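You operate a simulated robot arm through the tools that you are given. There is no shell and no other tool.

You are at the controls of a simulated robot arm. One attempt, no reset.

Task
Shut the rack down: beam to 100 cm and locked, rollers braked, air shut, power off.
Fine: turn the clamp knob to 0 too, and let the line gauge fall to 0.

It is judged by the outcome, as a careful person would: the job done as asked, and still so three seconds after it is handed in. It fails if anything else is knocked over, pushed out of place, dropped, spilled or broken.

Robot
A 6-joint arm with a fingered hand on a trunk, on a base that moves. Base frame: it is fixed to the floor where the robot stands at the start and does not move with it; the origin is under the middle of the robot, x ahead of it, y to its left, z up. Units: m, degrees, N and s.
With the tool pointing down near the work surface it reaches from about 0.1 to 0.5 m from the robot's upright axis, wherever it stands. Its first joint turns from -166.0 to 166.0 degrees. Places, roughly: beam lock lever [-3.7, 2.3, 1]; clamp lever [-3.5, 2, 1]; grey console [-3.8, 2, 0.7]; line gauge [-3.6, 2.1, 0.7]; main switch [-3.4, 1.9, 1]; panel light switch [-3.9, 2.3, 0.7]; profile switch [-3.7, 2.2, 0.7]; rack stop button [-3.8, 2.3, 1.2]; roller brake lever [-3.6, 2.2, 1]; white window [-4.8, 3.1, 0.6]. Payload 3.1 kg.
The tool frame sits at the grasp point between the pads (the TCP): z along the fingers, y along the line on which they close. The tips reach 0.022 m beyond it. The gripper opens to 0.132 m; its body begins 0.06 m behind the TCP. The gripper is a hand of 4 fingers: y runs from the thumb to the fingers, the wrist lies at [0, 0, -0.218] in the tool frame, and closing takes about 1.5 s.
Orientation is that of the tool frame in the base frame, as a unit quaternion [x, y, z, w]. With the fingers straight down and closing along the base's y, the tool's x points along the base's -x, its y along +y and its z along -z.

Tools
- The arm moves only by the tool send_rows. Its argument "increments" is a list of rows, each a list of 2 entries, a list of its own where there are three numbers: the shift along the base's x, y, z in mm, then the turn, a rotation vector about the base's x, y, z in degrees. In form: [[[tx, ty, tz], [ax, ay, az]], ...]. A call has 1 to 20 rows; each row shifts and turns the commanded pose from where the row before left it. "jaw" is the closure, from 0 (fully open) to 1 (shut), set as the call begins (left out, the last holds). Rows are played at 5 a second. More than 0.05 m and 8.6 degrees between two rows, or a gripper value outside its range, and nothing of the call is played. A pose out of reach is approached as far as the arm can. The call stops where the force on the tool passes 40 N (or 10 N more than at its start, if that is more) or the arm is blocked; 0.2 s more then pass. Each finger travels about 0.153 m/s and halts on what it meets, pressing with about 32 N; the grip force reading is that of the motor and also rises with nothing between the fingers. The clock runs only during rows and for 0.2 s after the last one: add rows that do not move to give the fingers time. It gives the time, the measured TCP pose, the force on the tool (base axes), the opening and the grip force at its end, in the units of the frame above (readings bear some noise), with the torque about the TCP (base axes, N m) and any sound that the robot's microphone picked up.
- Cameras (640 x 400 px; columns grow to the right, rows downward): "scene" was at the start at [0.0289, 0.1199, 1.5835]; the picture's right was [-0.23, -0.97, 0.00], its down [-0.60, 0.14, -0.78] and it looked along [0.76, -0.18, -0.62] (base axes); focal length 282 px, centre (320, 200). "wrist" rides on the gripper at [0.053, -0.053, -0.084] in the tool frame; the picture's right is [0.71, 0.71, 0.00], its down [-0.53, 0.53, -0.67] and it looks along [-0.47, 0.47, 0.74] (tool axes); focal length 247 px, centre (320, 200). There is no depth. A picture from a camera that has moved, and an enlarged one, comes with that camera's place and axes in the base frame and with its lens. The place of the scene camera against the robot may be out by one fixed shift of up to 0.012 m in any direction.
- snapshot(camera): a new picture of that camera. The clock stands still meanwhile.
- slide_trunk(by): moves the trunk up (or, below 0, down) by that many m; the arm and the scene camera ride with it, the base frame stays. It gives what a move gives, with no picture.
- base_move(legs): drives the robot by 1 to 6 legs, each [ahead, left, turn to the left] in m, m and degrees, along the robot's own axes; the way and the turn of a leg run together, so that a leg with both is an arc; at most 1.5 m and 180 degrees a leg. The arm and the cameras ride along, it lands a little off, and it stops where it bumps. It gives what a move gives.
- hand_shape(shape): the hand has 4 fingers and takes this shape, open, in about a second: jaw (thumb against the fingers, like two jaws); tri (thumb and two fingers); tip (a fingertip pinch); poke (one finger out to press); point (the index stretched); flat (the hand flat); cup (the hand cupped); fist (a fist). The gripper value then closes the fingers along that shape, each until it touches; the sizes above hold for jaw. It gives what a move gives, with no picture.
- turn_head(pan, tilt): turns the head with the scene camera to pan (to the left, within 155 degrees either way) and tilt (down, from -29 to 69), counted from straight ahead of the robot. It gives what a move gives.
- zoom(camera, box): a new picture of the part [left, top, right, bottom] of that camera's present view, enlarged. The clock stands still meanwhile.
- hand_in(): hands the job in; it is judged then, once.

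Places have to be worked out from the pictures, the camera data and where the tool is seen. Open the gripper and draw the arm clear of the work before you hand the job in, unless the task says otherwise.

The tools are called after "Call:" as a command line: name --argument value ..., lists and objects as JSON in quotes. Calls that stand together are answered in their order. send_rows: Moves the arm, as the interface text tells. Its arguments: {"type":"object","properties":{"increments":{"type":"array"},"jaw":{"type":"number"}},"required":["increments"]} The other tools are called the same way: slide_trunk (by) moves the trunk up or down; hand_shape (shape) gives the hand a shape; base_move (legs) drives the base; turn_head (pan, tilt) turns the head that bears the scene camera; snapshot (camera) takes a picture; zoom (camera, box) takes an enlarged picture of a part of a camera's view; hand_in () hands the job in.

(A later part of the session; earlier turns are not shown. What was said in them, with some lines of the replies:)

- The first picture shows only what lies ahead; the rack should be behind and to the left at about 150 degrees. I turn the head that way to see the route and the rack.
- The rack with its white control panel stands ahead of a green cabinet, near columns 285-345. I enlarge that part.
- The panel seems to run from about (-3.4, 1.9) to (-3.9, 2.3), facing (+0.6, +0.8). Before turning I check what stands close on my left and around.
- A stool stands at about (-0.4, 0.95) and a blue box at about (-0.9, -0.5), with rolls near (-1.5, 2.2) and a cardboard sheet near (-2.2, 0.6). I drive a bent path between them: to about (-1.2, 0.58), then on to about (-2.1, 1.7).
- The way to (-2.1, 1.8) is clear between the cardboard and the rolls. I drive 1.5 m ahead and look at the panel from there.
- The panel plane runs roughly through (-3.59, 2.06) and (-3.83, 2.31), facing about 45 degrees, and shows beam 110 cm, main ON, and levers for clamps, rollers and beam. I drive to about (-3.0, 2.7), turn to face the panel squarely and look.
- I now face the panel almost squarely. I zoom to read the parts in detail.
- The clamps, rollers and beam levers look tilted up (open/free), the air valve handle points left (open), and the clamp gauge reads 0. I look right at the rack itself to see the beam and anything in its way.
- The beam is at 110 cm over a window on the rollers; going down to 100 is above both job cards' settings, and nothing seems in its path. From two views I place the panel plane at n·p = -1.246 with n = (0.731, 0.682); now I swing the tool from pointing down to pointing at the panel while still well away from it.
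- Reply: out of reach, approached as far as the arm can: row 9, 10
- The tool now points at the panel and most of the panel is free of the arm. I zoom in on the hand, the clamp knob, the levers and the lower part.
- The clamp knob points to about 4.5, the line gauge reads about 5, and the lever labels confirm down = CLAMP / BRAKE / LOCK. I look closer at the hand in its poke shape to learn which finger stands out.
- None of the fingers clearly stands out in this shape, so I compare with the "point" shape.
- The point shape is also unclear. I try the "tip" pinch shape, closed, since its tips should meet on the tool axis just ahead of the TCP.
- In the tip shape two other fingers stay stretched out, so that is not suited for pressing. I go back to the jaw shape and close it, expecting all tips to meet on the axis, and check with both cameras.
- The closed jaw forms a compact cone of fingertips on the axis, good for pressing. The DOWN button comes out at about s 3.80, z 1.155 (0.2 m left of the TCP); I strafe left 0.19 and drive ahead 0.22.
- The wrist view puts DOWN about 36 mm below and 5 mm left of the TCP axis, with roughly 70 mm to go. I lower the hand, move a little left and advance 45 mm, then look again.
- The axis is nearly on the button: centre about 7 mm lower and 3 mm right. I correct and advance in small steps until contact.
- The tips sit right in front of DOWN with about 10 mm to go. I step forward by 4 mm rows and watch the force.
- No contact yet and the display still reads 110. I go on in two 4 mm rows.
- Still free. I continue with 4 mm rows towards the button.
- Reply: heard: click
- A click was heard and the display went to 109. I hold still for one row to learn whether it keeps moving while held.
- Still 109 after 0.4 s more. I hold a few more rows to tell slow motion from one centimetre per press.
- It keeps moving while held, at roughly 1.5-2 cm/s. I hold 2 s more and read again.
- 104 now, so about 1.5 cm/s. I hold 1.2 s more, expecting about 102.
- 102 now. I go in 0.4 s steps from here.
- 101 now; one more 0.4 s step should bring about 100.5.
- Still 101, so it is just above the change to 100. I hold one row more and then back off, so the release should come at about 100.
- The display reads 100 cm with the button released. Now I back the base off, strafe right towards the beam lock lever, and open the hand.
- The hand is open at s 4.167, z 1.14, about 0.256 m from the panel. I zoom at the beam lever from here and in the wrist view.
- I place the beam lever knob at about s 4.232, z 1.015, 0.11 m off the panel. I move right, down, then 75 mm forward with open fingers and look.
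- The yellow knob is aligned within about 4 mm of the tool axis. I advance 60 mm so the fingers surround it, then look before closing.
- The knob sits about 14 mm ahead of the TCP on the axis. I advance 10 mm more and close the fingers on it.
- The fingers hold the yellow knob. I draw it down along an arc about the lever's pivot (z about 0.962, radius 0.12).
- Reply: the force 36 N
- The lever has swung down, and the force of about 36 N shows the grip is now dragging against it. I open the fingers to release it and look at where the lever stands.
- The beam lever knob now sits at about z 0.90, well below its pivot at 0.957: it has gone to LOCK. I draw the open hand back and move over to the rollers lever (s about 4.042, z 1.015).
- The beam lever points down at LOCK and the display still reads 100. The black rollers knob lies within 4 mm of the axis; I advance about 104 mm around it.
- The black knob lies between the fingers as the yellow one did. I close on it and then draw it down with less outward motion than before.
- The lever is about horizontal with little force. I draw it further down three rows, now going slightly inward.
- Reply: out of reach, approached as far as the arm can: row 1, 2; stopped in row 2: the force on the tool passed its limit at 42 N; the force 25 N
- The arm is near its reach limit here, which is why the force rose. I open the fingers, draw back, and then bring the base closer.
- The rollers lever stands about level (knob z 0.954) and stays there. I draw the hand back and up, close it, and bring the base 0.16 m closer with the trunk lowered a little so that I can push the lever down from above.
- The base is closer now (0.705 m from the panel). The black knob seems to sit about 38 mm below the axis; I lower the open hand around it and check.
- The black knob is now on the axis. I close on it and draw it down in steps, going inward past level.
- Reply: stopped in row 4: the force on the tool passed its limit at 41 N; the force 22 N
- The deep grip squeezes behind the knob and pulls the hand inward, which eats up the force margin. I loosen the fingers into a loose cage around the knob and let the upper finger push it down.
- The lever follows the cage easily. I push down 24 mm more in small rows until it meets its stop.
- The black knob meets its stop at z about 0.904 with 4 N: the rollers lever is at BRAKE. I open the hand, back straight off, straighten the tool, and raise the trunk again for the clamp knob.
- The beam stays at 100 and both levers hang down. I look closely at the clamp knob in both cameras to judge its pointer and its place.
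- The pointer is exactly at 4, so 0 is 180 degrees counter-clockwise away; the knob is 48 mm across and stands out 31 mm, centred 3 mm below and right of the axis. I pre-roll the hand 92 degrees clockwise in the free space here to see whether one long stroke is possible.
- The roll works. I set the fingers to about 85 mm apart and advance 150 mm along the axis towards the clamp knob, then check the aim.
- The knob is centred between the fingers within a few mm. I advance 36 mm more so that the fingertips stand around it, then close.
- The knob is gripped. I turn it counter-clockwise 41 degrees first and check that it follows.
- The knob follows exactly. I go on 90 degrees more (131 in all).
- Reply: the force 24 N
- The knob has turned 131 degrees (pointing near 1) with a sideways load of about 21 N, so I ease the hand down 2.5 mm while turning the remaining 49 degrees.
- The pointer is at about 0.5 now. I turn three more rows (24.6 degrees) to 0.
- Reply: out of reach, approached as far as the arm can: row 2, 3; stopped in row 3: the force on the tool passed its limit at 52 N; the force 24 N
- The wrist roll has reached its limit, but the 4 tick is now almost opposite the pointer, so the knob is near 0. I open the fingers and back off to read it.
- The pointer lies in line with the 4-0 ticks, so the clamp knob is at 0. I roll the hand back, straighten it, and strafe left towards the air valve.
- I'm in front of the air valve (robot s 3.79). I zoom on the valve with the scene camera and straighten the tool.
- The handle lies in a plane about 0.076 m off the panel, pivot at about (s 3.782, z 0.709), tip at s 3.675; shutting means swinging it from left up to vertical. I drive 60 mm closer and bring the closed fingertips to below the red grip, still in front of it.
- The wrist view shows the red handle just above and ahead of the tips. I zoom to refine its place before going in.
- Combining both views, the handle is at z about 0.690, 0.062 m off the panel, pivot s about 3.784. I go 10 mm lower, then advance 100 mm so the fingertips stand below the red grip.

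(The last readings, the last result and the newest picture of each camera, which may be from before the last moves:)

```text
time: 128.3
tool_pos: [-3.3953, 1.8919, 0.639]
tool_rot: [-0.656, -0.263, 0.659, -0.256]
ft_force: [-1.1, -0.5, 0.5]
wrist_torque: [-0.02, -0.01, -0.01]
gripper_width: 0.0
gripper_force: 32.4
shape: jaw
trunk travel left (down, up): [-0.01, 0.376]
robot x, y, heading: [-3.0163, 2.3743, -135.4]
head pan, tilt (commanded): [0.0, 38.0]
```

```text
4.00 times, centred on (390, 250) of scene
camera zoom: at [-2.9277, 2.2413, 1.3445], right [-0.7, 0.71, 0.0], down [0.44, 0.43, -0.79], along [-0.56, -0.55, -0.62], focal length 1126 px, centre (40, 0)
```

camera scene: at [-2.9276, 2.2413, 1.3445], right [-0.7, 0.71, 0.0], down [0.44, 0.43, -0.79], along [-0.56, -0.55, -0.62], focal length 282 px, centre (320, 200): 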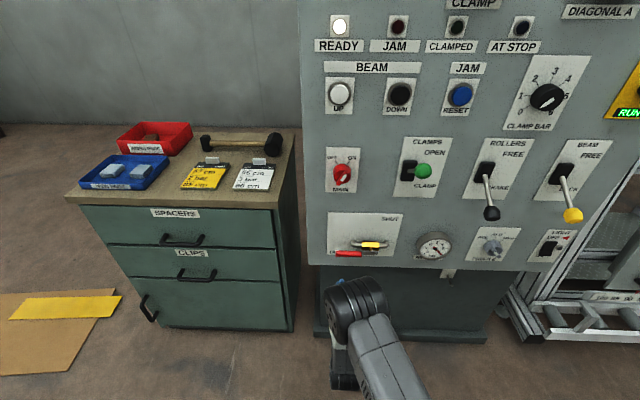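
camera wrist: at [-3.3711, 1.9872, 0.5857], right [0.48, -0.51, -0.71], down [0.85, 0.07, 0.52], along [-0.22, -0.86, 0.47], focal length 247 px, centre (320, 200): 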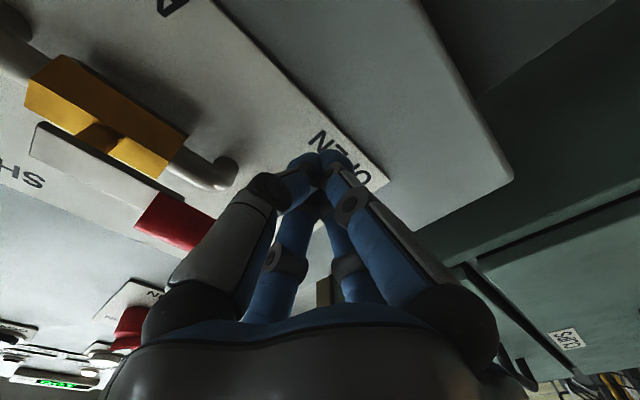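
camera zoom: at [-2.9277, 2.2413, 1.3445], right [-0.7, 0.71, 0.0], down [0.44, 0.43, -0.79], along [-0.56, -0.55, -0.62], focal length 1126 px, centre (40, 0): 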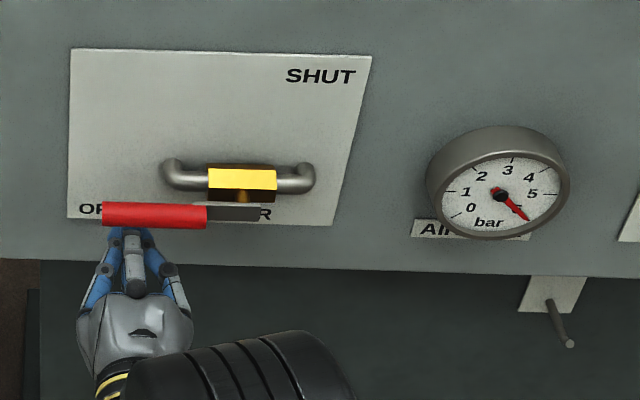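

The fingertips stand below the grip, past its plane. I push it up along the first part of the arc.

Call:
send_rows --increments '[[[0, 0, 10], [0, 0, 0]], [[0, 0, 9], [0, 0, 0]], [[1.8, -2.0, 11.5], [0, 0, 0]], [[1.9, -1.9, 11.6], [0, 0, 0]], [[-0.2, 0.3, 11.8], [0, 0, 0]], [[-0.3, 0.3, 11.9], [0, 0, 0]]]'

Call:
zoom --camera "scene" --box '[310, 200, 470, 300]'

Call:
snapshot --camera "wrist"

```text
time: 129.7
tool_pos: [-3.3919, 1.889, 0.7059]
tool_rot: [-0.656, -0.264, 0.659, -0.257]
ft_force: [0.8, -0.1, -1.7]
wrist_torque: [-0.04, 0.0, -0.04]
gripper_width: 0.0
gripper_force: 32.1
shape: jaw
trunk travel left (down, up): [-0.01, 0.376]
robot x, y, heading: [-3.0183, 2.3721, -135.7]
head pan, tilt (commanded): [0.0, 38.0]
```

```text
4.00 times, centred on (390, 250) of scene
camera zoom: at [-2.9277, 2.2412, 1.3445], right [-0.7, 0.71, 0.0], down [0.44, 0.43, -0.79], along [-0.56, -0.55, -0.62], focal length 1126 px, centre (40, 0)
```

zoom: 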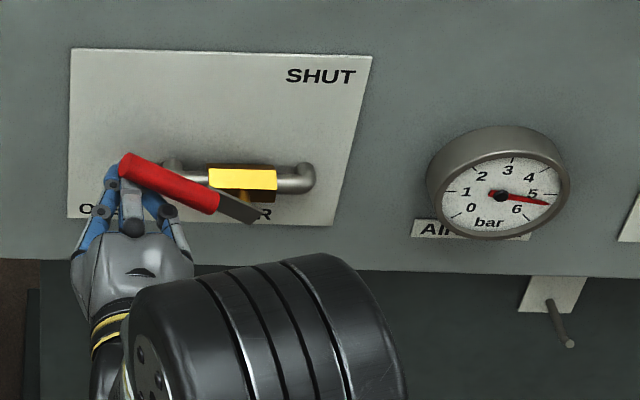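

```text
taken
camera wrist: at [-3.3665, 1.9841, 0.6539], right [0.48, -0.51, -0.71], down [0.85, 0.07, 0.52], along [-0.22, -0.86, 0.47], focal length 247 px, centre (320, 200)
```

wrist: 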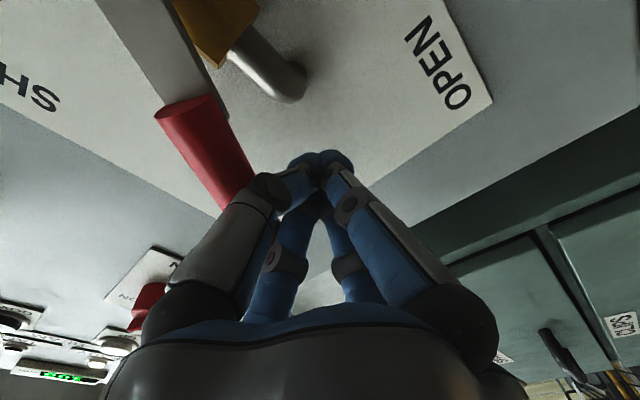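

The handle swings up easily (about 25 degrees so far). I go on along the arc to vertical.

Call:
send_rows --increments '[[[-2.4, 2.5, 11.4], [0, 0, 0]], [[-2.3, 2.5, 11.3], [0, 0, 0]], [[-4.2, 4.5, 10], [0, 0, 0]], [[-4.3, 4.6, 10.1], [0, 0, 0]], [[-5.9, 6.3, 8.1], [0, 0, 0]], [[-5.9, 6.4, 8.1], [0, 0, 0]], [[-7.1, 7.6, 5.6], [0, 0, 0]], [[-7.2, 7.7, 5.6], [0, 0, 0]]]'

Call:
zoom --camera "scene" --box '[310, 180, 470, 300]'

Call:
snapshot --camera "wrist"

```text
time: 131.5
tool_pos: [-3.4278, 1.9294, 0.7758]
tool_rot: [-0.656, -0.266, 0.658, -0.257]
ft_force: [16.2, -7.0, -3.6]
wrist_torque: [-0.1, -0.06, -0.37]
gripper_width: 0.0
gripper_force: 32.0
shape: jaw
trunk travel left (down, up): [-0.01, 0.376]
robot x, y, heading: [-3.0206, 2.3704, -135.1]
head pan, tilt (commanded): [0.0, 38.0]
```

```text
3.33 times, centred on (390, 240) of scene
camera zoom: at [-2.9253, 2.2399, 1.3441], right [-0.7, 0.71, 0.0], down [0.44, 0.43, -0.79], along [-0.56, -0.55, -0.62], focal length 938 px, centre (87, 67)
```

zoom: 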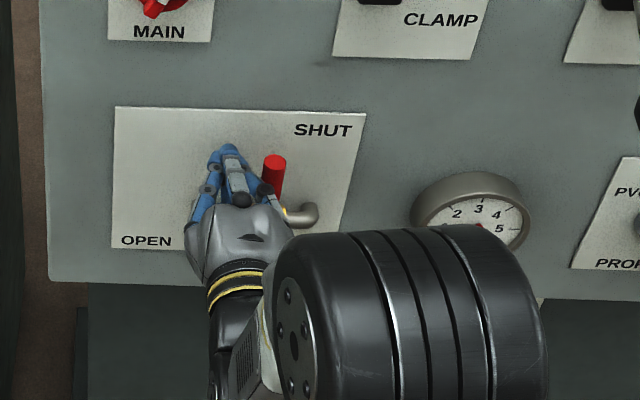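

```text
taken
camera wrist: at [-3.4031, 2.0245, 0.7231], right [0.48, -0.51, -0.72], down [0.85, 0.07, 0.52], along [-0.21, -0.86, 0.46], focal length 247 px, centre (320, 200)
```

wrist: 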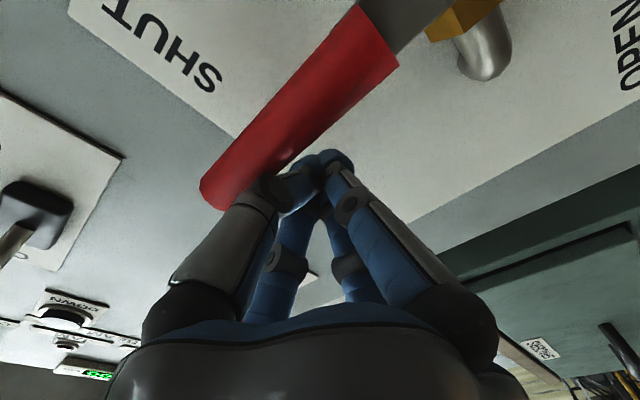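

The handle is about vertical and now resists with 17 N. I push a few mm further to the right to make sure it is at its stop.

Call:
send_rows --increments '[[[-2.7, 2.9, 1], [0, 0, 0]], [[-2.7, 2.9, 0], [0, 0, 0]]]'

Call:
snapshot --camera "wrist"

```text
time: 132.1
tool_pos: [-3.4272, 1.9302, 0.7758]
tool_rot: [-0.654, -0.272, 0.656, -0.261]
ft_force: [14.4, -6.4, 0.6]
wrist_torque: [0.02, 0.06, -0.28]
gripper_width: 0.0
gripper_force: 31.3
shape: jaw
trunk travel left (down, up): [-0.01, 0.376]
robot x, y, heading: [-3.0151, 2.375, -135.1]
head pan, tilt (commanded): [0.0, 38.0]
stopped in row 2: the force on the tool passed its limit at 40 N (the readings are from after the stop); the commanded pose is now the measured one
```

```text
taken
camera wrist: at [-3.4048, 2.0267, 0.7242], right [0.49, -0.5, -0.72], down [0.85, 0.08, 0.52], along [-0.2, -0.86, 0.46], focal length 247 px, centre (320, 200)
```

wrist: 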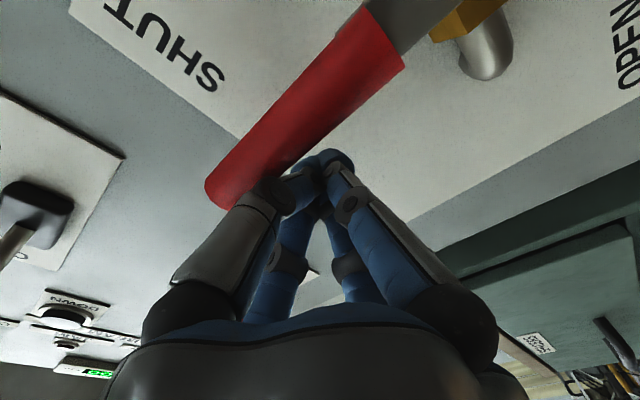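

The handle is against its stop. I ease off to the left, back away, and look at the gauge and the handle.

Call:
send_rows --increments '[[[6.8, -7.3, 0], [0, 0, 0]], [[25.6, 23.9, 0], [0, 0, 0]], [[25.6, 23.9, 0], [0, 0, 0]], [[25.6, 23.9, 0], [0, 0, -1.3]], [[0, 0, -30], [0, 0, 0]], [[0, 0, -30], [0, 0, 0]], [[0, 0, 0], [0, 0, 0]]]'

Call:
zoom --camera "scene" --box '[310, 180, 510, 310]'

Call:
snapshot --camera "scene"

```text
time: 133.7
tool_pos: [-3.3478, 1.9966, 0.7188]
tool_rot: [-0.658, -0.26, 0.66, -0.251]
ft_force: [0.3, 0.4, 0.3]
wrist_torque: [0.0, 0.04, 0.0]
gripper_width: 0.0
gripper_force: 31.8
shape: jaw
trunk travel left (down, up): [-0.01, 0.376]
robot x, y, heading: [-3.0175, 2.3749, -135.0]
head pan, tilt (commanded): [0.0, 38.0]
```

```text
3.08 times, centred on (410, 245) of scene
camera zoom: at [-2.927, 2.2414, 1.3445], right [-0.71, 0.71, 0.0], down [0.44, 0.43, -0.79], along [-0.56, -0.56, -0.62], focal length 866 px, centre (43, 62)
```

zoom: 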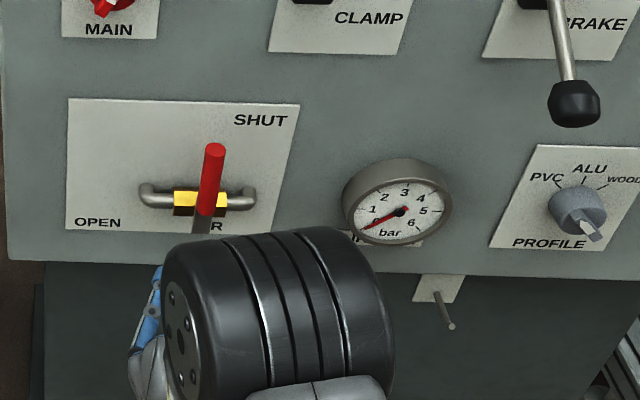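

```text
taken
camera scene: at [-2.927, 2.2414, 1.3445], right [-0.71, 0.71, 0.0], down [0.44, 0.43, -0.79], along [-0.56, -0.56, -0.62], focal length 282 px, centre (320, 200)
```

scene: 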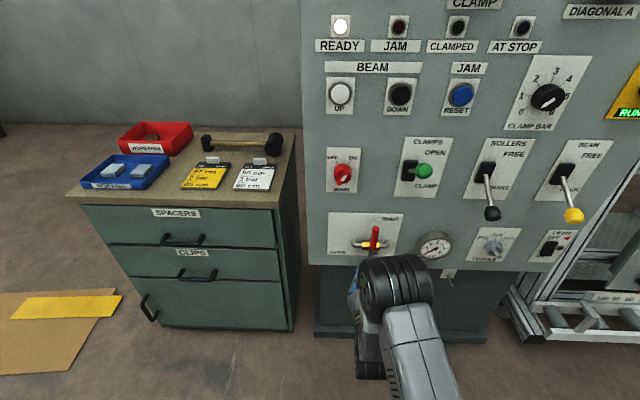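

The handle stands upright at SHUT and the line gauge has dropped to near 0. I zoom in on the gauge.

Call:
zoom --camera "scene" --box '[405, 220, 475, 265]'

Call:
send_rows --increments '[[[0, 0, 0], [0, 0, 0]], [[0, 0, 0], [0, 0, 0]], [[0, 0, 0], [0, 0, 0]], [[0, 0, 0], [0, 0, 0]], [[0, 0, 0], [0, 0, 0]]]'

Call:
zoom --camera "scene" --box '[405, 220, 475, 265]'

```text
8.89 times, centred on (440, 242) of scene
camera zoom: at [-2.927, 2.2414, 1.3445], right [-0.71, 0.71, 0.0], down [0.44, 0.43, -0.79], along [-0.56, -0.56, -0.62], focal length 2502 px, centre (-747, -178)
```

zoom: 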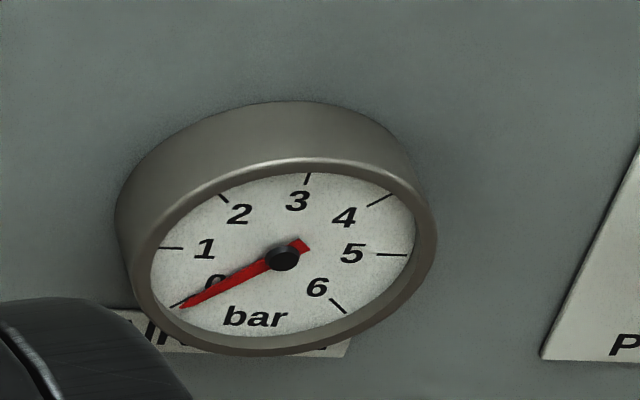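

```text
time: 134.9
tool_pos: [-3.3484, 1.9973, 0.7179]
tool_rot: [-0.658, -0.261, 0.66, -0.252]
ft_force: [-0.2, -0.3, -0.9]
wrist_torque: [0.0, 0.0, -0.01]
gripper_width: 0.0002
gripper_force: 32.5
shape: jaw
trunk travel left (down, up): [-0.01, 0.376]
robot x, y, heading: [-3.018, 2.3734, -135.1]
head pan, tilt (commanded): [0.0, 38.0]
```

```text
8.89 times, centred on (440, 242) of scene
camera zoom: at [-2.9271, 2.2414, 1.3445], right [-0.71, 0.71, 0.0], down [0.44, 0.43, -0.79], along [-0.56, -0.56, -0.62], focal length 2502 px, centre (-747, -178)
```

zoom: 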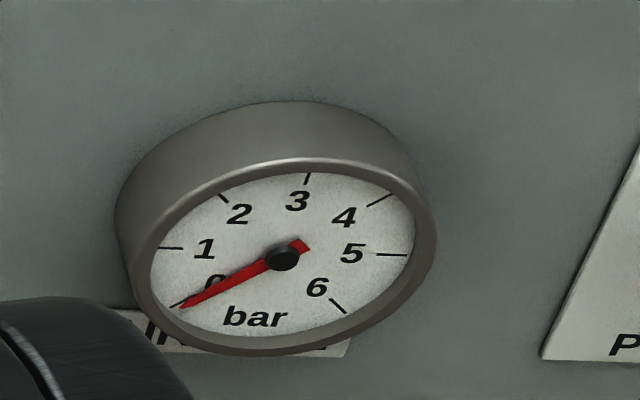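

The line gauge rests at 0. Next is the main switch; I zoom on it, and raise the trunk by 0.2 m.

Call:
slide_trunk --by 0.2

Call:
snapshot --camera "scene"

Call:
zoom --camera "scene" --box '[290, 190, 450, 290]'

Call:
snapshot --camera "wrist"

```text
time: 137.1
tool_pos: [-3.3477, 1.9973, 0.9171]
tool_rot: [-0.658, -0.261, 0.659, -0.253]
ft_force: [-0.4, -0.5, -0.2]
wrist_torque: [0.0, 0.0, 0.01]
gripper_width: 0.0
gripper_force: 32.3
shape: jaw
trunk travel left (down, up): [-0.21, 0.176]
robot x, y, heading: [-3.0186, 2.3731, -135.2]
head pan, tilt (commanded): [0.0, 38.0]
```

```text
taken
camera scene: at [-2.9271, 2.2413, 1.5445], right [-0.71, 0.71, 0.0], down [0.44, 0.43, -0.79], along [-0.56, -0.56, -0.62], focal length 282 px, centre (320, 200)
```

scene: 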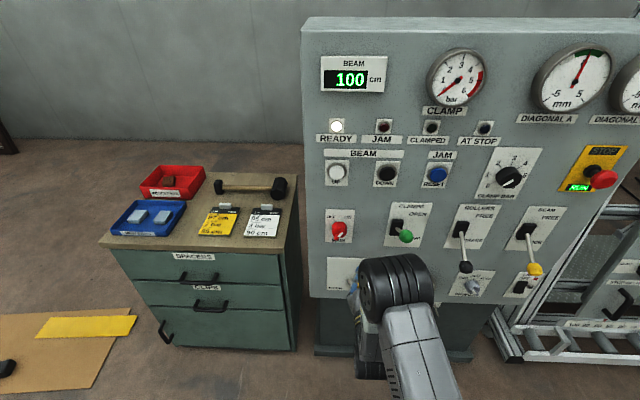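

```text
4.00 times, centred on (370, 240) of scene
camera zoom: at [-2.9271, 2.2413, 1.5445], right [-0.71, 0.71, 0.0], down [0.44, 0.43, -0.79], along [-0.56, -0.56, -0.62], focal length 1126 px, centre (120, 40)
```

zoom: 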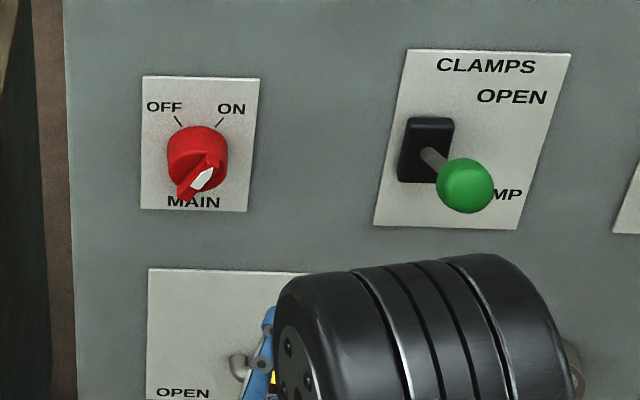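

```text
taken
camera wrist: at [-3.3225, 2.0924, 0.8655], right [0.47, -0.51, -0.72], down [0.85, 0.06, 0.52], along [-0.23, -0.86, 0.46], focal length 247 px, centre (320, 200)
```

wrist: 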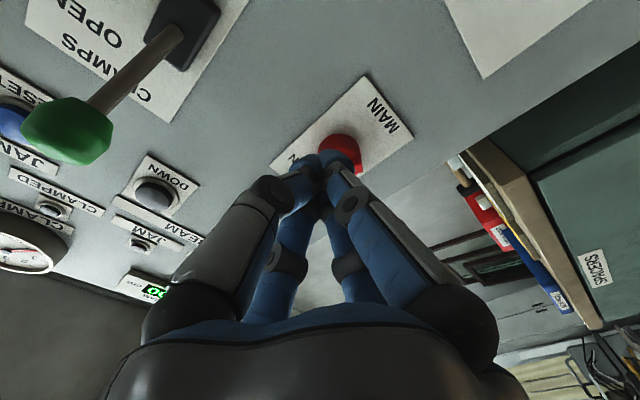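

The main switch is centred at about s 3.687, z 0.942, with its bar pointing to ON (about 30 degrees clockwise from upright). I align the hand with it, rolled 30 degrees clockwise and fingers partly open.

Call:
send_rows --increments '[[[9.7, -10.4, 6.2], [-5.5, -5.1, 0]], [[9.7, -10.4, 6.2], [-5.5, -5.1, 0]], [[9.7, -10.4, 6.2], [-5.5, -5.1, 0]], [[9.7, -10.4, 6.2], [-5.5, -5.1, 0]], [[0, 0, 0], [0, 0, 0]], [[0, 0, 0], [0, 0, 0]]]' --jaw 0.38

Call:
snapshot --camera "wrist"

Call:
zoom --camera "scene" --box '[290, 190, 450, 290]'

```text
time: 138.5
tool_pos: [-3.3094, 1.9561, 0.9445]
tool_rot: [0.704, 0.082, -0.571, 0.414]
ft_force: [-0.1, -0.1, 0.6]
wrist_torque: [0.01, 0.0, 0.02]
gripper_width: 0.082
gripper_force: 0.1
shape: jaw
trunk travel left (down, up): [-0.21, 0.176]
robot x, y, heading: [-3.0172, 2.3728, -135.1]
head pan, tilt (commanded): [0.0, 38.0]
```

```text
taken
camera wrist: at [-3.2604, 2.0263, 0.8715], right [0.65, -0.71, -0.27], down [0.63, 0.3, 0.72], along [-0.43, -0.64, 0.64], focal length 247 px, centre (320, 200)
```

wrist: 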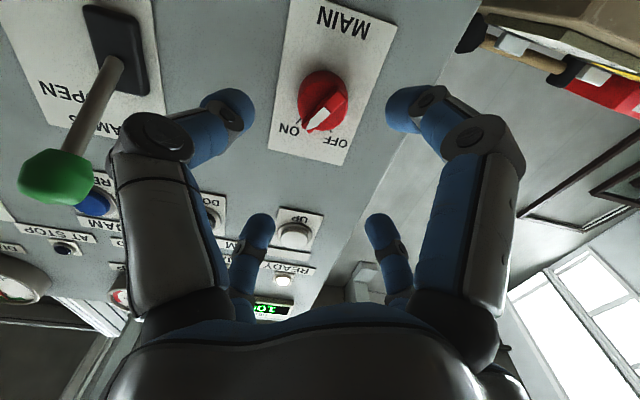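

```text
4.00 times, centred on (370, 240) of scene
camera zoom: at [-2.9269, 2.2413, 1.5444], right [-0.71, 0.71, 0.0], down [0.44, 0.43, -0.79], along [-0.56, -0.56, -0.62], focal length 1126 px, centre (120, 40)
```

zoom: 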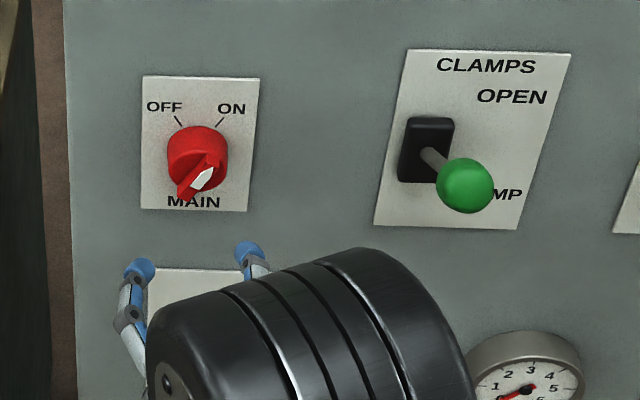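

I zoom on the switch in the wrist view to check the bar's direction and centring.

Call:
zoom --camera "wrist" --box '[240, 40, 400, 160]'

```text
3.33 times, centred on (320, 100) of wrist
camera zoom: at [-3.2604, 2.0263, 0.8715], right [0.65, -0.71, -0.27], down [0.63, 0.3, 0.72], along [-0.43, -0.64, 0.64], focal length 823 px, centre (320, 533)
```

zoom: 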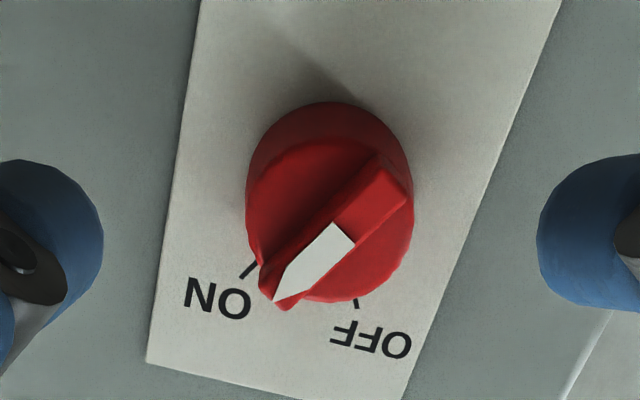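

The bar lies along the hand's x axis within about 8 degrees. The switch is about 4 mm left and 5-8 mm above the axis; I correct and advance 85 mm, then check.

Call:
send_rows --increments '[[[2.5, -2.7, 5.5], [2.9, 2.7, 0]], [[-20.7, -19.3, 0], [0, 0, 0]], [[-20.7, -19.3, 0], [0, 0, 0]], [[-20.7, -19.3, 0], [0, 0, 0]]]'

Call:
snapshot --camera "wrist"

Call:
zoom --camera "scene" --box '[290, 190, 450, 290]'

```text
time: 139.5
tool_pos: [-3.3686, 1.8939, 0.9472]
tool_rot: [0.701, 0.107, -0.585, 0.394]
ft_force: [-0.6, -0.4, -0.2]
wrist_torque: [0.01, -0.02, 0.03]
gripper_width: 0.0819
gripper_force: 0.2
shape: jaw
trunk travel left (down, up): [-0.21, 0.176]
robot x, y, heading: [-3.014, 2.37, -135.2]
head pan, tilt (commanded): [0.0, 38.0]
```

```text
taken
camera wrist: at [-3.3242, 1.969, 0.8762], right [0.64, -0.69, -0.34], down [0.66, 0.27, 0.7], along [-0.4, -0.67, 0.63], focal length 247 px, centre (320, 200)
```

wrist: 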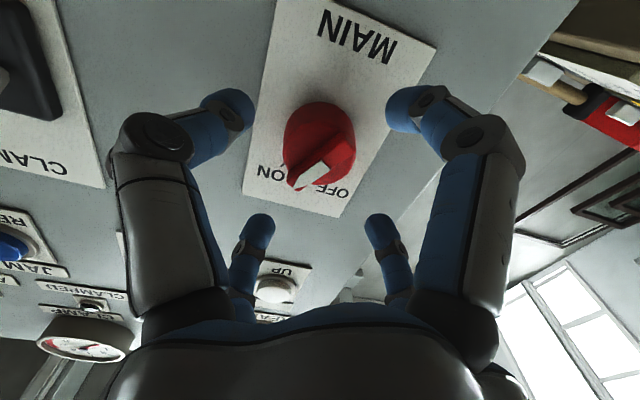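

```text
4.00 times, centred on (370, 240) of scene
camera zoom: at [-2.9275, 2.241, 1.5444], right [-0.71, 0.71, 0.0], down [0.44, 0.43, -0.79], along [-0.56, -0.56, -0.62], focal length 1126 px, centre (120, 40)
```

zoom: 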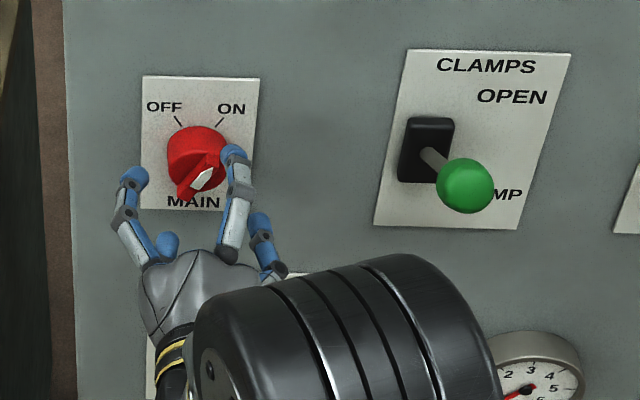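

The switch is centred within about 3 mm. I advance 38 mm and close the fingers on its bar.

Call:
send_rows --increments '[[[-13.9, -13.0, 1.5], [0, 0, 0]], [[-13.9, -13.0, 0], [0, 0, 0]]]'

Call:
send_rows --increments '[[[0, 0, 0], [0, 0, 0]], [[0, 0, 0], [0, 0, 0]], [[0, 0, 0], [0, 0, 0]], [[0, 0, 0], [0, 0, 0]], [[0, 0, 0], [0, 0, 0]]]' --jaw 1

Call:
snapshot --camera "wrist"

Call:
zoom --camera "scene" --box '[290, 190, 450, 290]'

```text
time: 140.1
tool_pos: [-3.3963, 1.8702, 0.9478]
tool_rot: [0.7, 0.107, -0.586, 0.394]
ft_force: [0.6, 0.1, -0.2]
wrist_torque: [-0.02, -0.01, 0.01]
gripper_width: 0.0818
gripper_force: 0.0
shape: jaw
trunk travel left (down, up): [-0.21, 0.176]
robot x, y, heading: [-3.0214, 2.3761, -135.3]
head pan, tilt (commanded): [0.0, 38.0]
```

```text
time: 141.3
tool_pos: [-3.3965, 1.8692, 0.9482]
tool_rot: [0.701, 0.107, -0.586, 0.393]
ft_force: [-3.7, -2.8, 1.4]
wrist_torque: [-0.04, 0.0, -0.05]
gripper_width: 0.0367
gripper_force: 31.8
shape: jaw
trunk travel left (down, up): [-0.21, 0.176]
robot x, y, heading: [-3.0192, 2.3715, -135.1]
head pan, tilt (commanded): [0.0, 38.0]
```

```text
taken
camera wrist: at [-3.3515, 1.9433, 0.8777], right [0.64, -0.69, -0.34], down [0.66, 0.27, 0.7], along [-0.4, -0.67, 0.63], focal length 247 px, centre (320, 200)
```

wrist: 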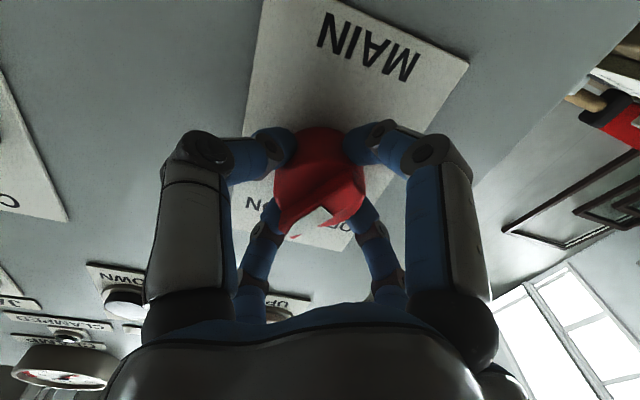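

```text
4.00 times, centred on (370, 240) of scene
camera zoom: at [-2.9277, 2.2411, 1.5444], right [-0.71, 0.71, 0.0], down [0.44, 0.43, -0.79], along [-0.56, -0.56, -0.62], focal length 1126 px, centre (120, 40)
```

zoom: 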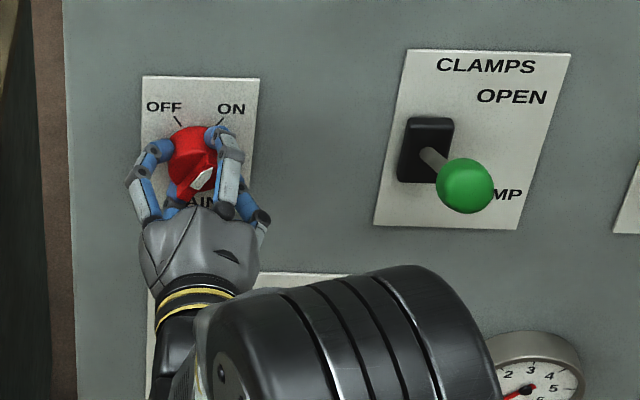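

The fingers hold the red switch. I turn it counter-clockwise 32 degrees and look.

Call:
send_rows --increments '[[[0, 0, 0], [5.85, 5.46, 0]], [[0, 0, 0], [5.85, 5.46, 0]], [[0, 0, 0], [5.85, 5.46, 0]], [[0, 0, 0], [5.85, 5.46, 0]]]'

Call:
snapshot --camera "wrist"

Call:
zoom --camera "scene" --box '[290, 190, 450, 290]'

```text
time: 142.3
tool_pos: [-3.3978, 1.8698, 0.95]
tool_rot: [-0.644, -0.294, 0.672, -0.216]
ft_force: [-0.5, 3.6, -3.5]
wrist_torque: [0.02, -0.07, -0.1]
gripper_width: 0.0373
gripper_force: 32.0
shape: jaw
trunk travel left (down, up): [-0.21, 0.176]
robot x, y, heading: [-3.0136, 2.3743, -135.0]
head pan, tilt (commanded): [0.0, 38.0]
```

```text
taken
camera wrist: at [-3.375, 1.9683, 0.9024], right [0.42, -0.45, -0.79], down [0.89, 0.02, 0.46], along [-0.19, -0.89, 0.41], focal length 247 px, centre (320, 200)
```

wrist: 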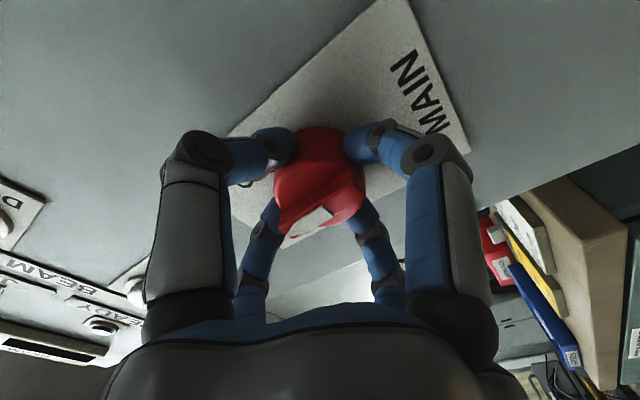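

```text
4.00 times, centred on (370, 240) of scene
camera zoom: at [-2.9274, 2.2415, 1.5444], right [-0.71, 0.71, 0.0], down [0.44, 0.43, -0.79], along [-0.56, -0.56, -0.62], focal length 1126 px, centre (120, 40)
```

zoom: 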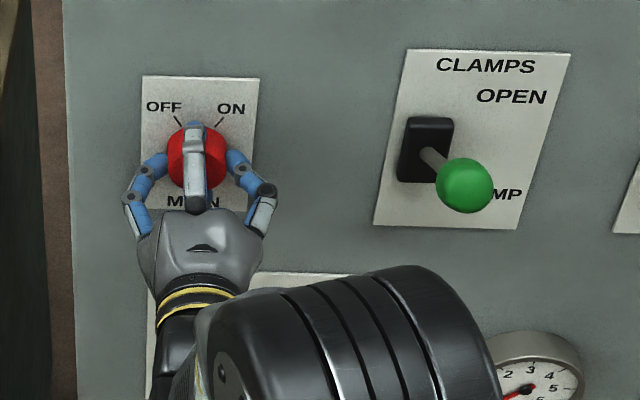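

The switch follows and the beam display has gone dark. I turn another 32 degrees to bring the pointer fully to OFF.

Call:
send_rows --increments '[[[0, 0, 0], [5.85, 5.46, 0]], [[0, 0, 0], [5.85, 5.46, 0]], [[0, 0, 0], [5.85, 5.46, 0]], [[0, 0, 0], [5.85, 5.46, 0]]]'

Call:
snapshot --camera "wrist"

Call:
zoom --camera "scene" --box '[290, 190, 450, 290]'

```text
time: 143.3
tool_pos: [-3.3984, 1.8695, 0.9497]
tool_rot: [-0.535, -0.459, 0.709, -0.024]
ft_force: [-1.3, 5.8, -1.7]
wrist_torque: [-0.53, -0.6, -0.12]
gripper_width: 0.0369
gripper_force: 32.4
shape: jaw
trunk travel left (down, up): [-0.21, 0.176]
robot x, y, heading: [-3.0157, 2.3716, -135.3]
head pan, tilt (commanded): [0.0, 38.0]
```

```text
taken
camera wrist: at [-3.3863, 1.9803, 0.9409], right [0.07, -0.08, -0.99], down [0.99, -0.09, 0.08], along [-0.1, -0.99, 0.08], focal length 247 px, centre (320, 200)
```

wrist: 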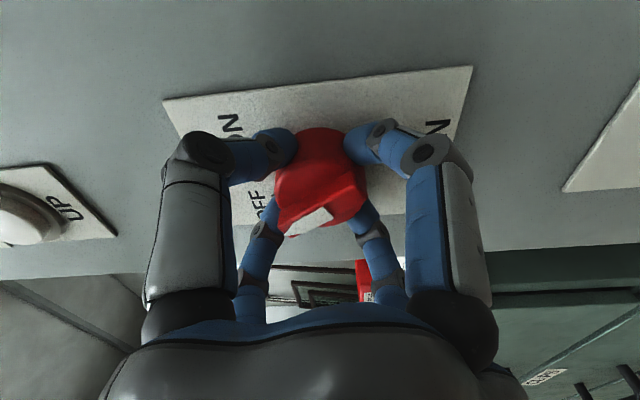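

```text
4.00 times, centred on (370, 240) of scene
camera zoom: at [-2.9279, 2.2426, 1.5446], right [-0.71, 0.71, 0.0], down [0.44, 0.43, -0.79], along [-0.56, -0.56, -0.62], focal length 1126 px, centre (120, 40)
```

zoom: 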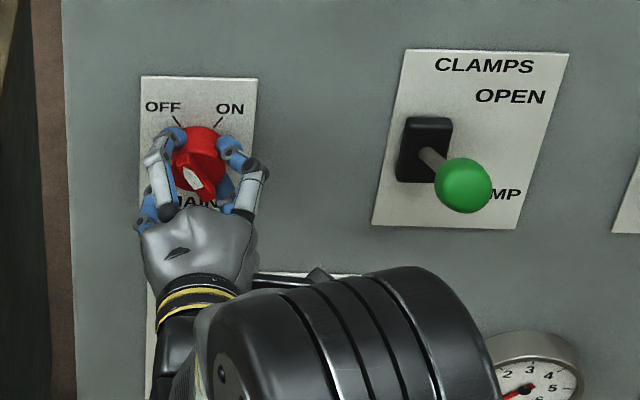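

A torque of 0.8 N m shows the switch at its stop, with the pointer at OFF. I open the fingers, back off, and read the panel.

Call:
send_rows --increments '[[[0, 0, 0], [0, 0, 0]], [[0, 0, 0], [0, 0, 0]], [[0, 0, 0], [0, 0, 0]], [[0, 0, 0], [0, 0, 0]], [[14.6, 13.6, 0], [0, 0, 0]], [[25.6, 23.9, 0], [0, 0, 0]], [[25.6, 23.9, 0], [0, 0, 0]], [[25.6, 23.9, 0], [0, 0, 0]]]' --jaw 0.35

Call:
snapshot --camera "scene"

Call:
zoom --camera "scene" --box '[300, 180, 460, 280]'

Call:
zoom --camera "scene" --box '[300, 20, 640, 230]'

```text
time: 145.1
tool_pos: [-3.306, 1.9541, 0.9506]
tool_rot: [-0.535, -0.46, 0.708, -0.024]
ft_force: [-1.0, -1.1, -0.4]
wrist_torque: [0.01, -0.03, 0.0]
gripper_width: 0.0853
gripper_force: 0.1
shape: jaw
trunk travel left (down, up): [-0.21, 0.176]
robot x, y, heading: [-3.0183, 2.3765, -134.9]
head pan, tilt (commanded): [0.0, 38.0]
```

```text
taken
camera scene: at [-2.9265, 2.2416, 1.5444], right [-0.71, 0.71, 0.0], down [0.44, 0.43, -0.79], along [-0.56, -0.56, -0.62], focal length 282 px, centre (320, 200)
```

scene: 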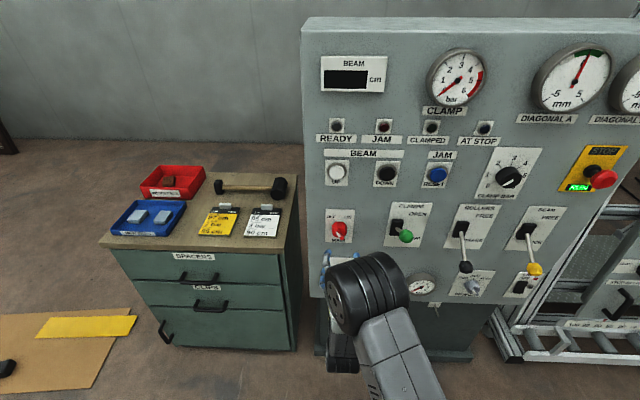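

```text
4.00 times, centred on (380, 230) of scene
camera zoom: at [-2.9265, 2.2416, 1.5444], right [-0.71, 0.71, 0.0], down [0.44, 0.43, -0.79], along [-0.56, -0.56, -0.62], focal length 1126 px, centre (80, 80)
```

zoom: 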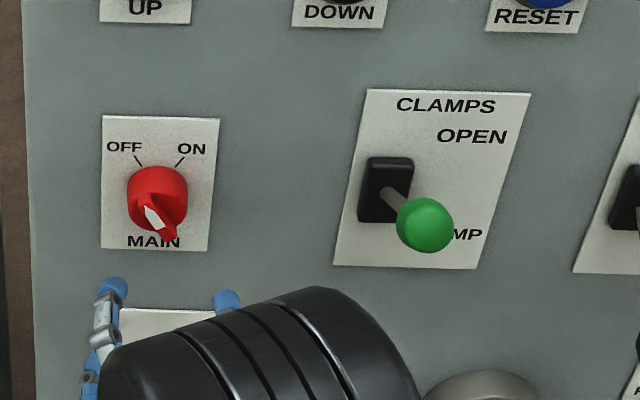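

```text
1.88 times, centred on (470, 125) of scene
camera zoom: at [-2.9265, 2.2416, 1.5444], right [-0.71, 0.71, 0.0], down [0.44, 0.43, -0.79], along [-0.56, -0.56, -0.62], focal length 530 px, centre (38, 341)
```

zoom: 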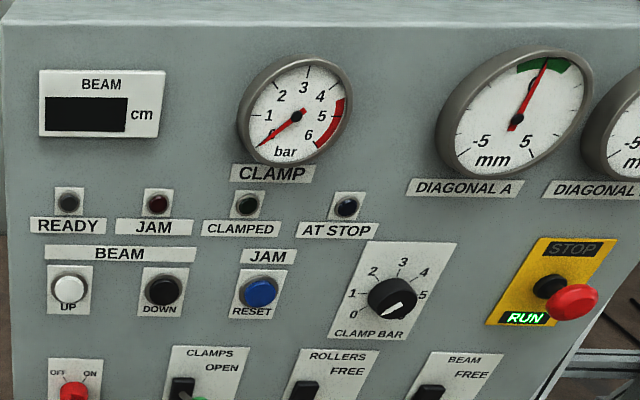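

Display and READY lamp are dark, the main switch points to OFF, and the clamp knob is at 0. I open the hand, back the robot away and take a final overall look.

Call:
base_move --legs '[[-0.35, 0, 0]]'

Call:
send_rows --increments '[[[0, 0, 0], [0, 0, 0]], [[0, 0, 0], [0, 0, 0]], [[0, 0, 0], [0, 0, 0]], [[0, 0, 0], [0, 0, 0]], [[0, 0, 0], [0, 0, 0]]]' --jaw 0

Call:
turn_head --pan -10 --tilt 28

Call:
snapshot --camera "scene"

Call:
zoom --camera "scene" --box '[200, 200, 440, 350]'

```text
time: 147.3
tool_pos: [-3.0591, 2.1985, 0.9501]
tool_rot: [-0.535, -0.459, 0.709, -0.024]
ft_force: [0.1, 0.3, 0.0]
wrist_torque: [-0.03, 0.01, 0.02]
gripper_width: 0.0852
gripper_force: 0.1
shape: jaw
trunk travel left (down, up): [-0.21, 0.176]
robot x, y, heading: [-2.7707, 2.6171, -135.0]
head pan, tilt (commanded): [0.0, 38.0]
```

```text
time: 148.6
tool_pos: [-3.0588, 2.1984, 0.9489]
tool_rot: [-0.535, -0.46, 0.708, -0.024]
ft_force: [-0.3, 0.2, 0.4]
wrist_torque: [0.02, 0.0, 0.0]
gripper_width: 0.1318
gripper_force: 0.1
shape: jaw
trunk travel left (down, up): [-0.21, 0.176]
robot x, y, heading: [-2.7711, 2.6184, -135.3]
head pan, tilt (commanded): [0.0, 38.0]
```

```text
time: 149.3
tool_pos: [-3.0589, 2.199, 0.9496]
tool_rot: [-0.535, -0.46, 0.708, -0.025]
ft_force: [-0.6, 0.5, -0.2]
wrist_torque: [-0.02, 0.0, 0.01]
gripper_width: 0.1318
gripper_force: 0.1
shape: jaw
trunk travel left (down, up): [-0.21, 0.176]
robot x, y, heading: [-2.7725, 2.6183, -135.0]
head pan, tilt (commanded): [-10.0, 28.0]
```

```text
taken
camera scene: at [-2.6942, 2.4954, 1.5599], right [-0.57, 0.82, 0.0], down [0.39, 0.27, -0.88], along [-0.72, -0.51, -0.47], focal length 282 px, centre (320, 200)
```

scene: 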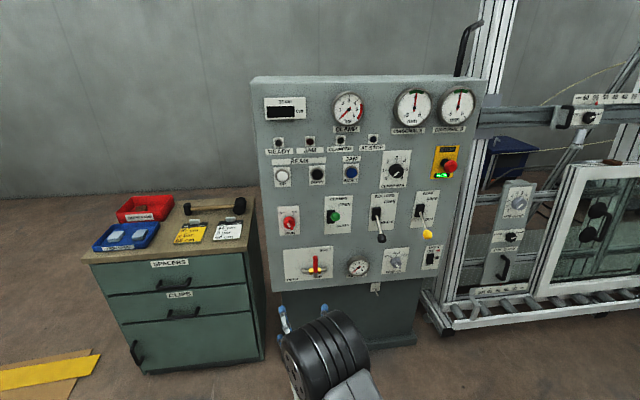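

```text
2.67 times, centred on (320, 275) of scene
camera zoom: at [-2.6942, 2.4954, 1.5599], right [-0.57, 0.82, 0.0], down [0.39, 0.27, -0.88], along [-0.72, -0.51, -0.47], focal length 751 px, centre (320, 0)
```

zoom: 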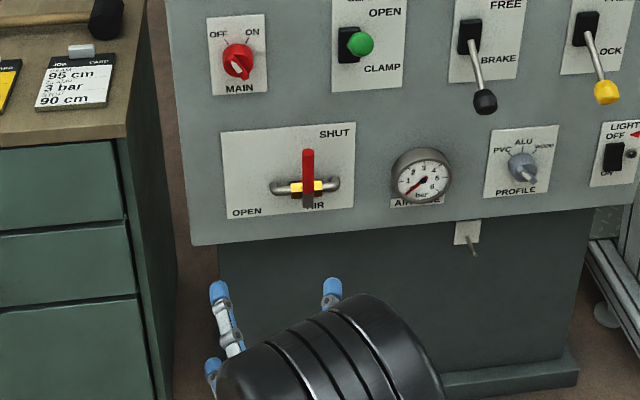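

Everything on the lower panel is as wanted. I check the clamp knob, the levers and the rack once more before handing in.

Call:
zoom --camera "scene" --box '[330, 140, 490, 280]'

Call:
zoom --camera "scene" --box '[440, 60, 640, 340]'

```text
2.86 times, centred on (410, 210) of scene
camera zoom: at [-2.6942, 2.4954, 1.5599], right [-0.57, 0.82, 0.0], down [0.39, 0.27, -0.88], along [-0.72, -0.51, -0.47], focal length 804 px, centre (63, 171)
```

zoom: 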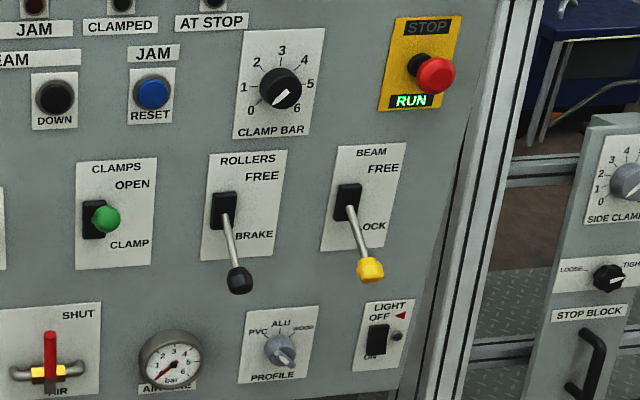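

```text
1.43 times, centred on (540, 200) of scene
camera zoom: at [-2.6942, 2.4954, 1.5599], right [-0.57, 0.82, 0.0], down [0.39, 0.27, -0.88], along [-0.72, -0.51, -0.47], focal length 402 px, centre (6, 200)
```

zoom: 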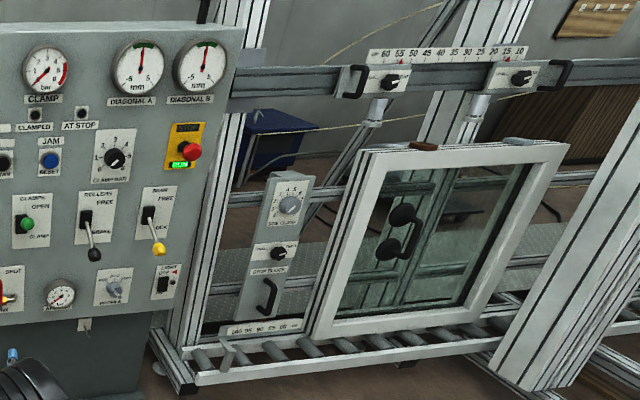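

All is as asked: beam last read 100 cm and its lever is at LOCK, rollers at BRAKE, air SHUT with the line gauge at 0, clamp knob at 0, main OFF with the display dark. The hand is open and clear, so I hand the job in.

Call:
hand_in

```text
The job is handed in.
```

The rack is shut down and I handed the job in; no verdict has come back yet.

| Item | State at hand-in |
|---|---|
| Beam | Display read 100 cm before power-off; lock lever at LOCK |
| Rollers | Lever at BRAKE |
| Air | Valve handle at SHUT, against its stop |
| Line gauge | At 0 and steady |
| Clamp knob | At 0 |
| Power | Main switch at OFF; display and READY lamp dark |

- **Clamp knob:** I took "the clamp knob" to mean CLAMP BAR on the console. There is also a SIDE CLAMP knob on the rack's stop block; I left that one alone.
- **Left as they were:** I didn't touch the clamps lever (at OPEN), the stop button (still showing RUN), the profile switch or the panel light switch.
- **Surroundings:** Nothing looked moved or knocked over in the last pictures, and the arm is open and clear of the panel.
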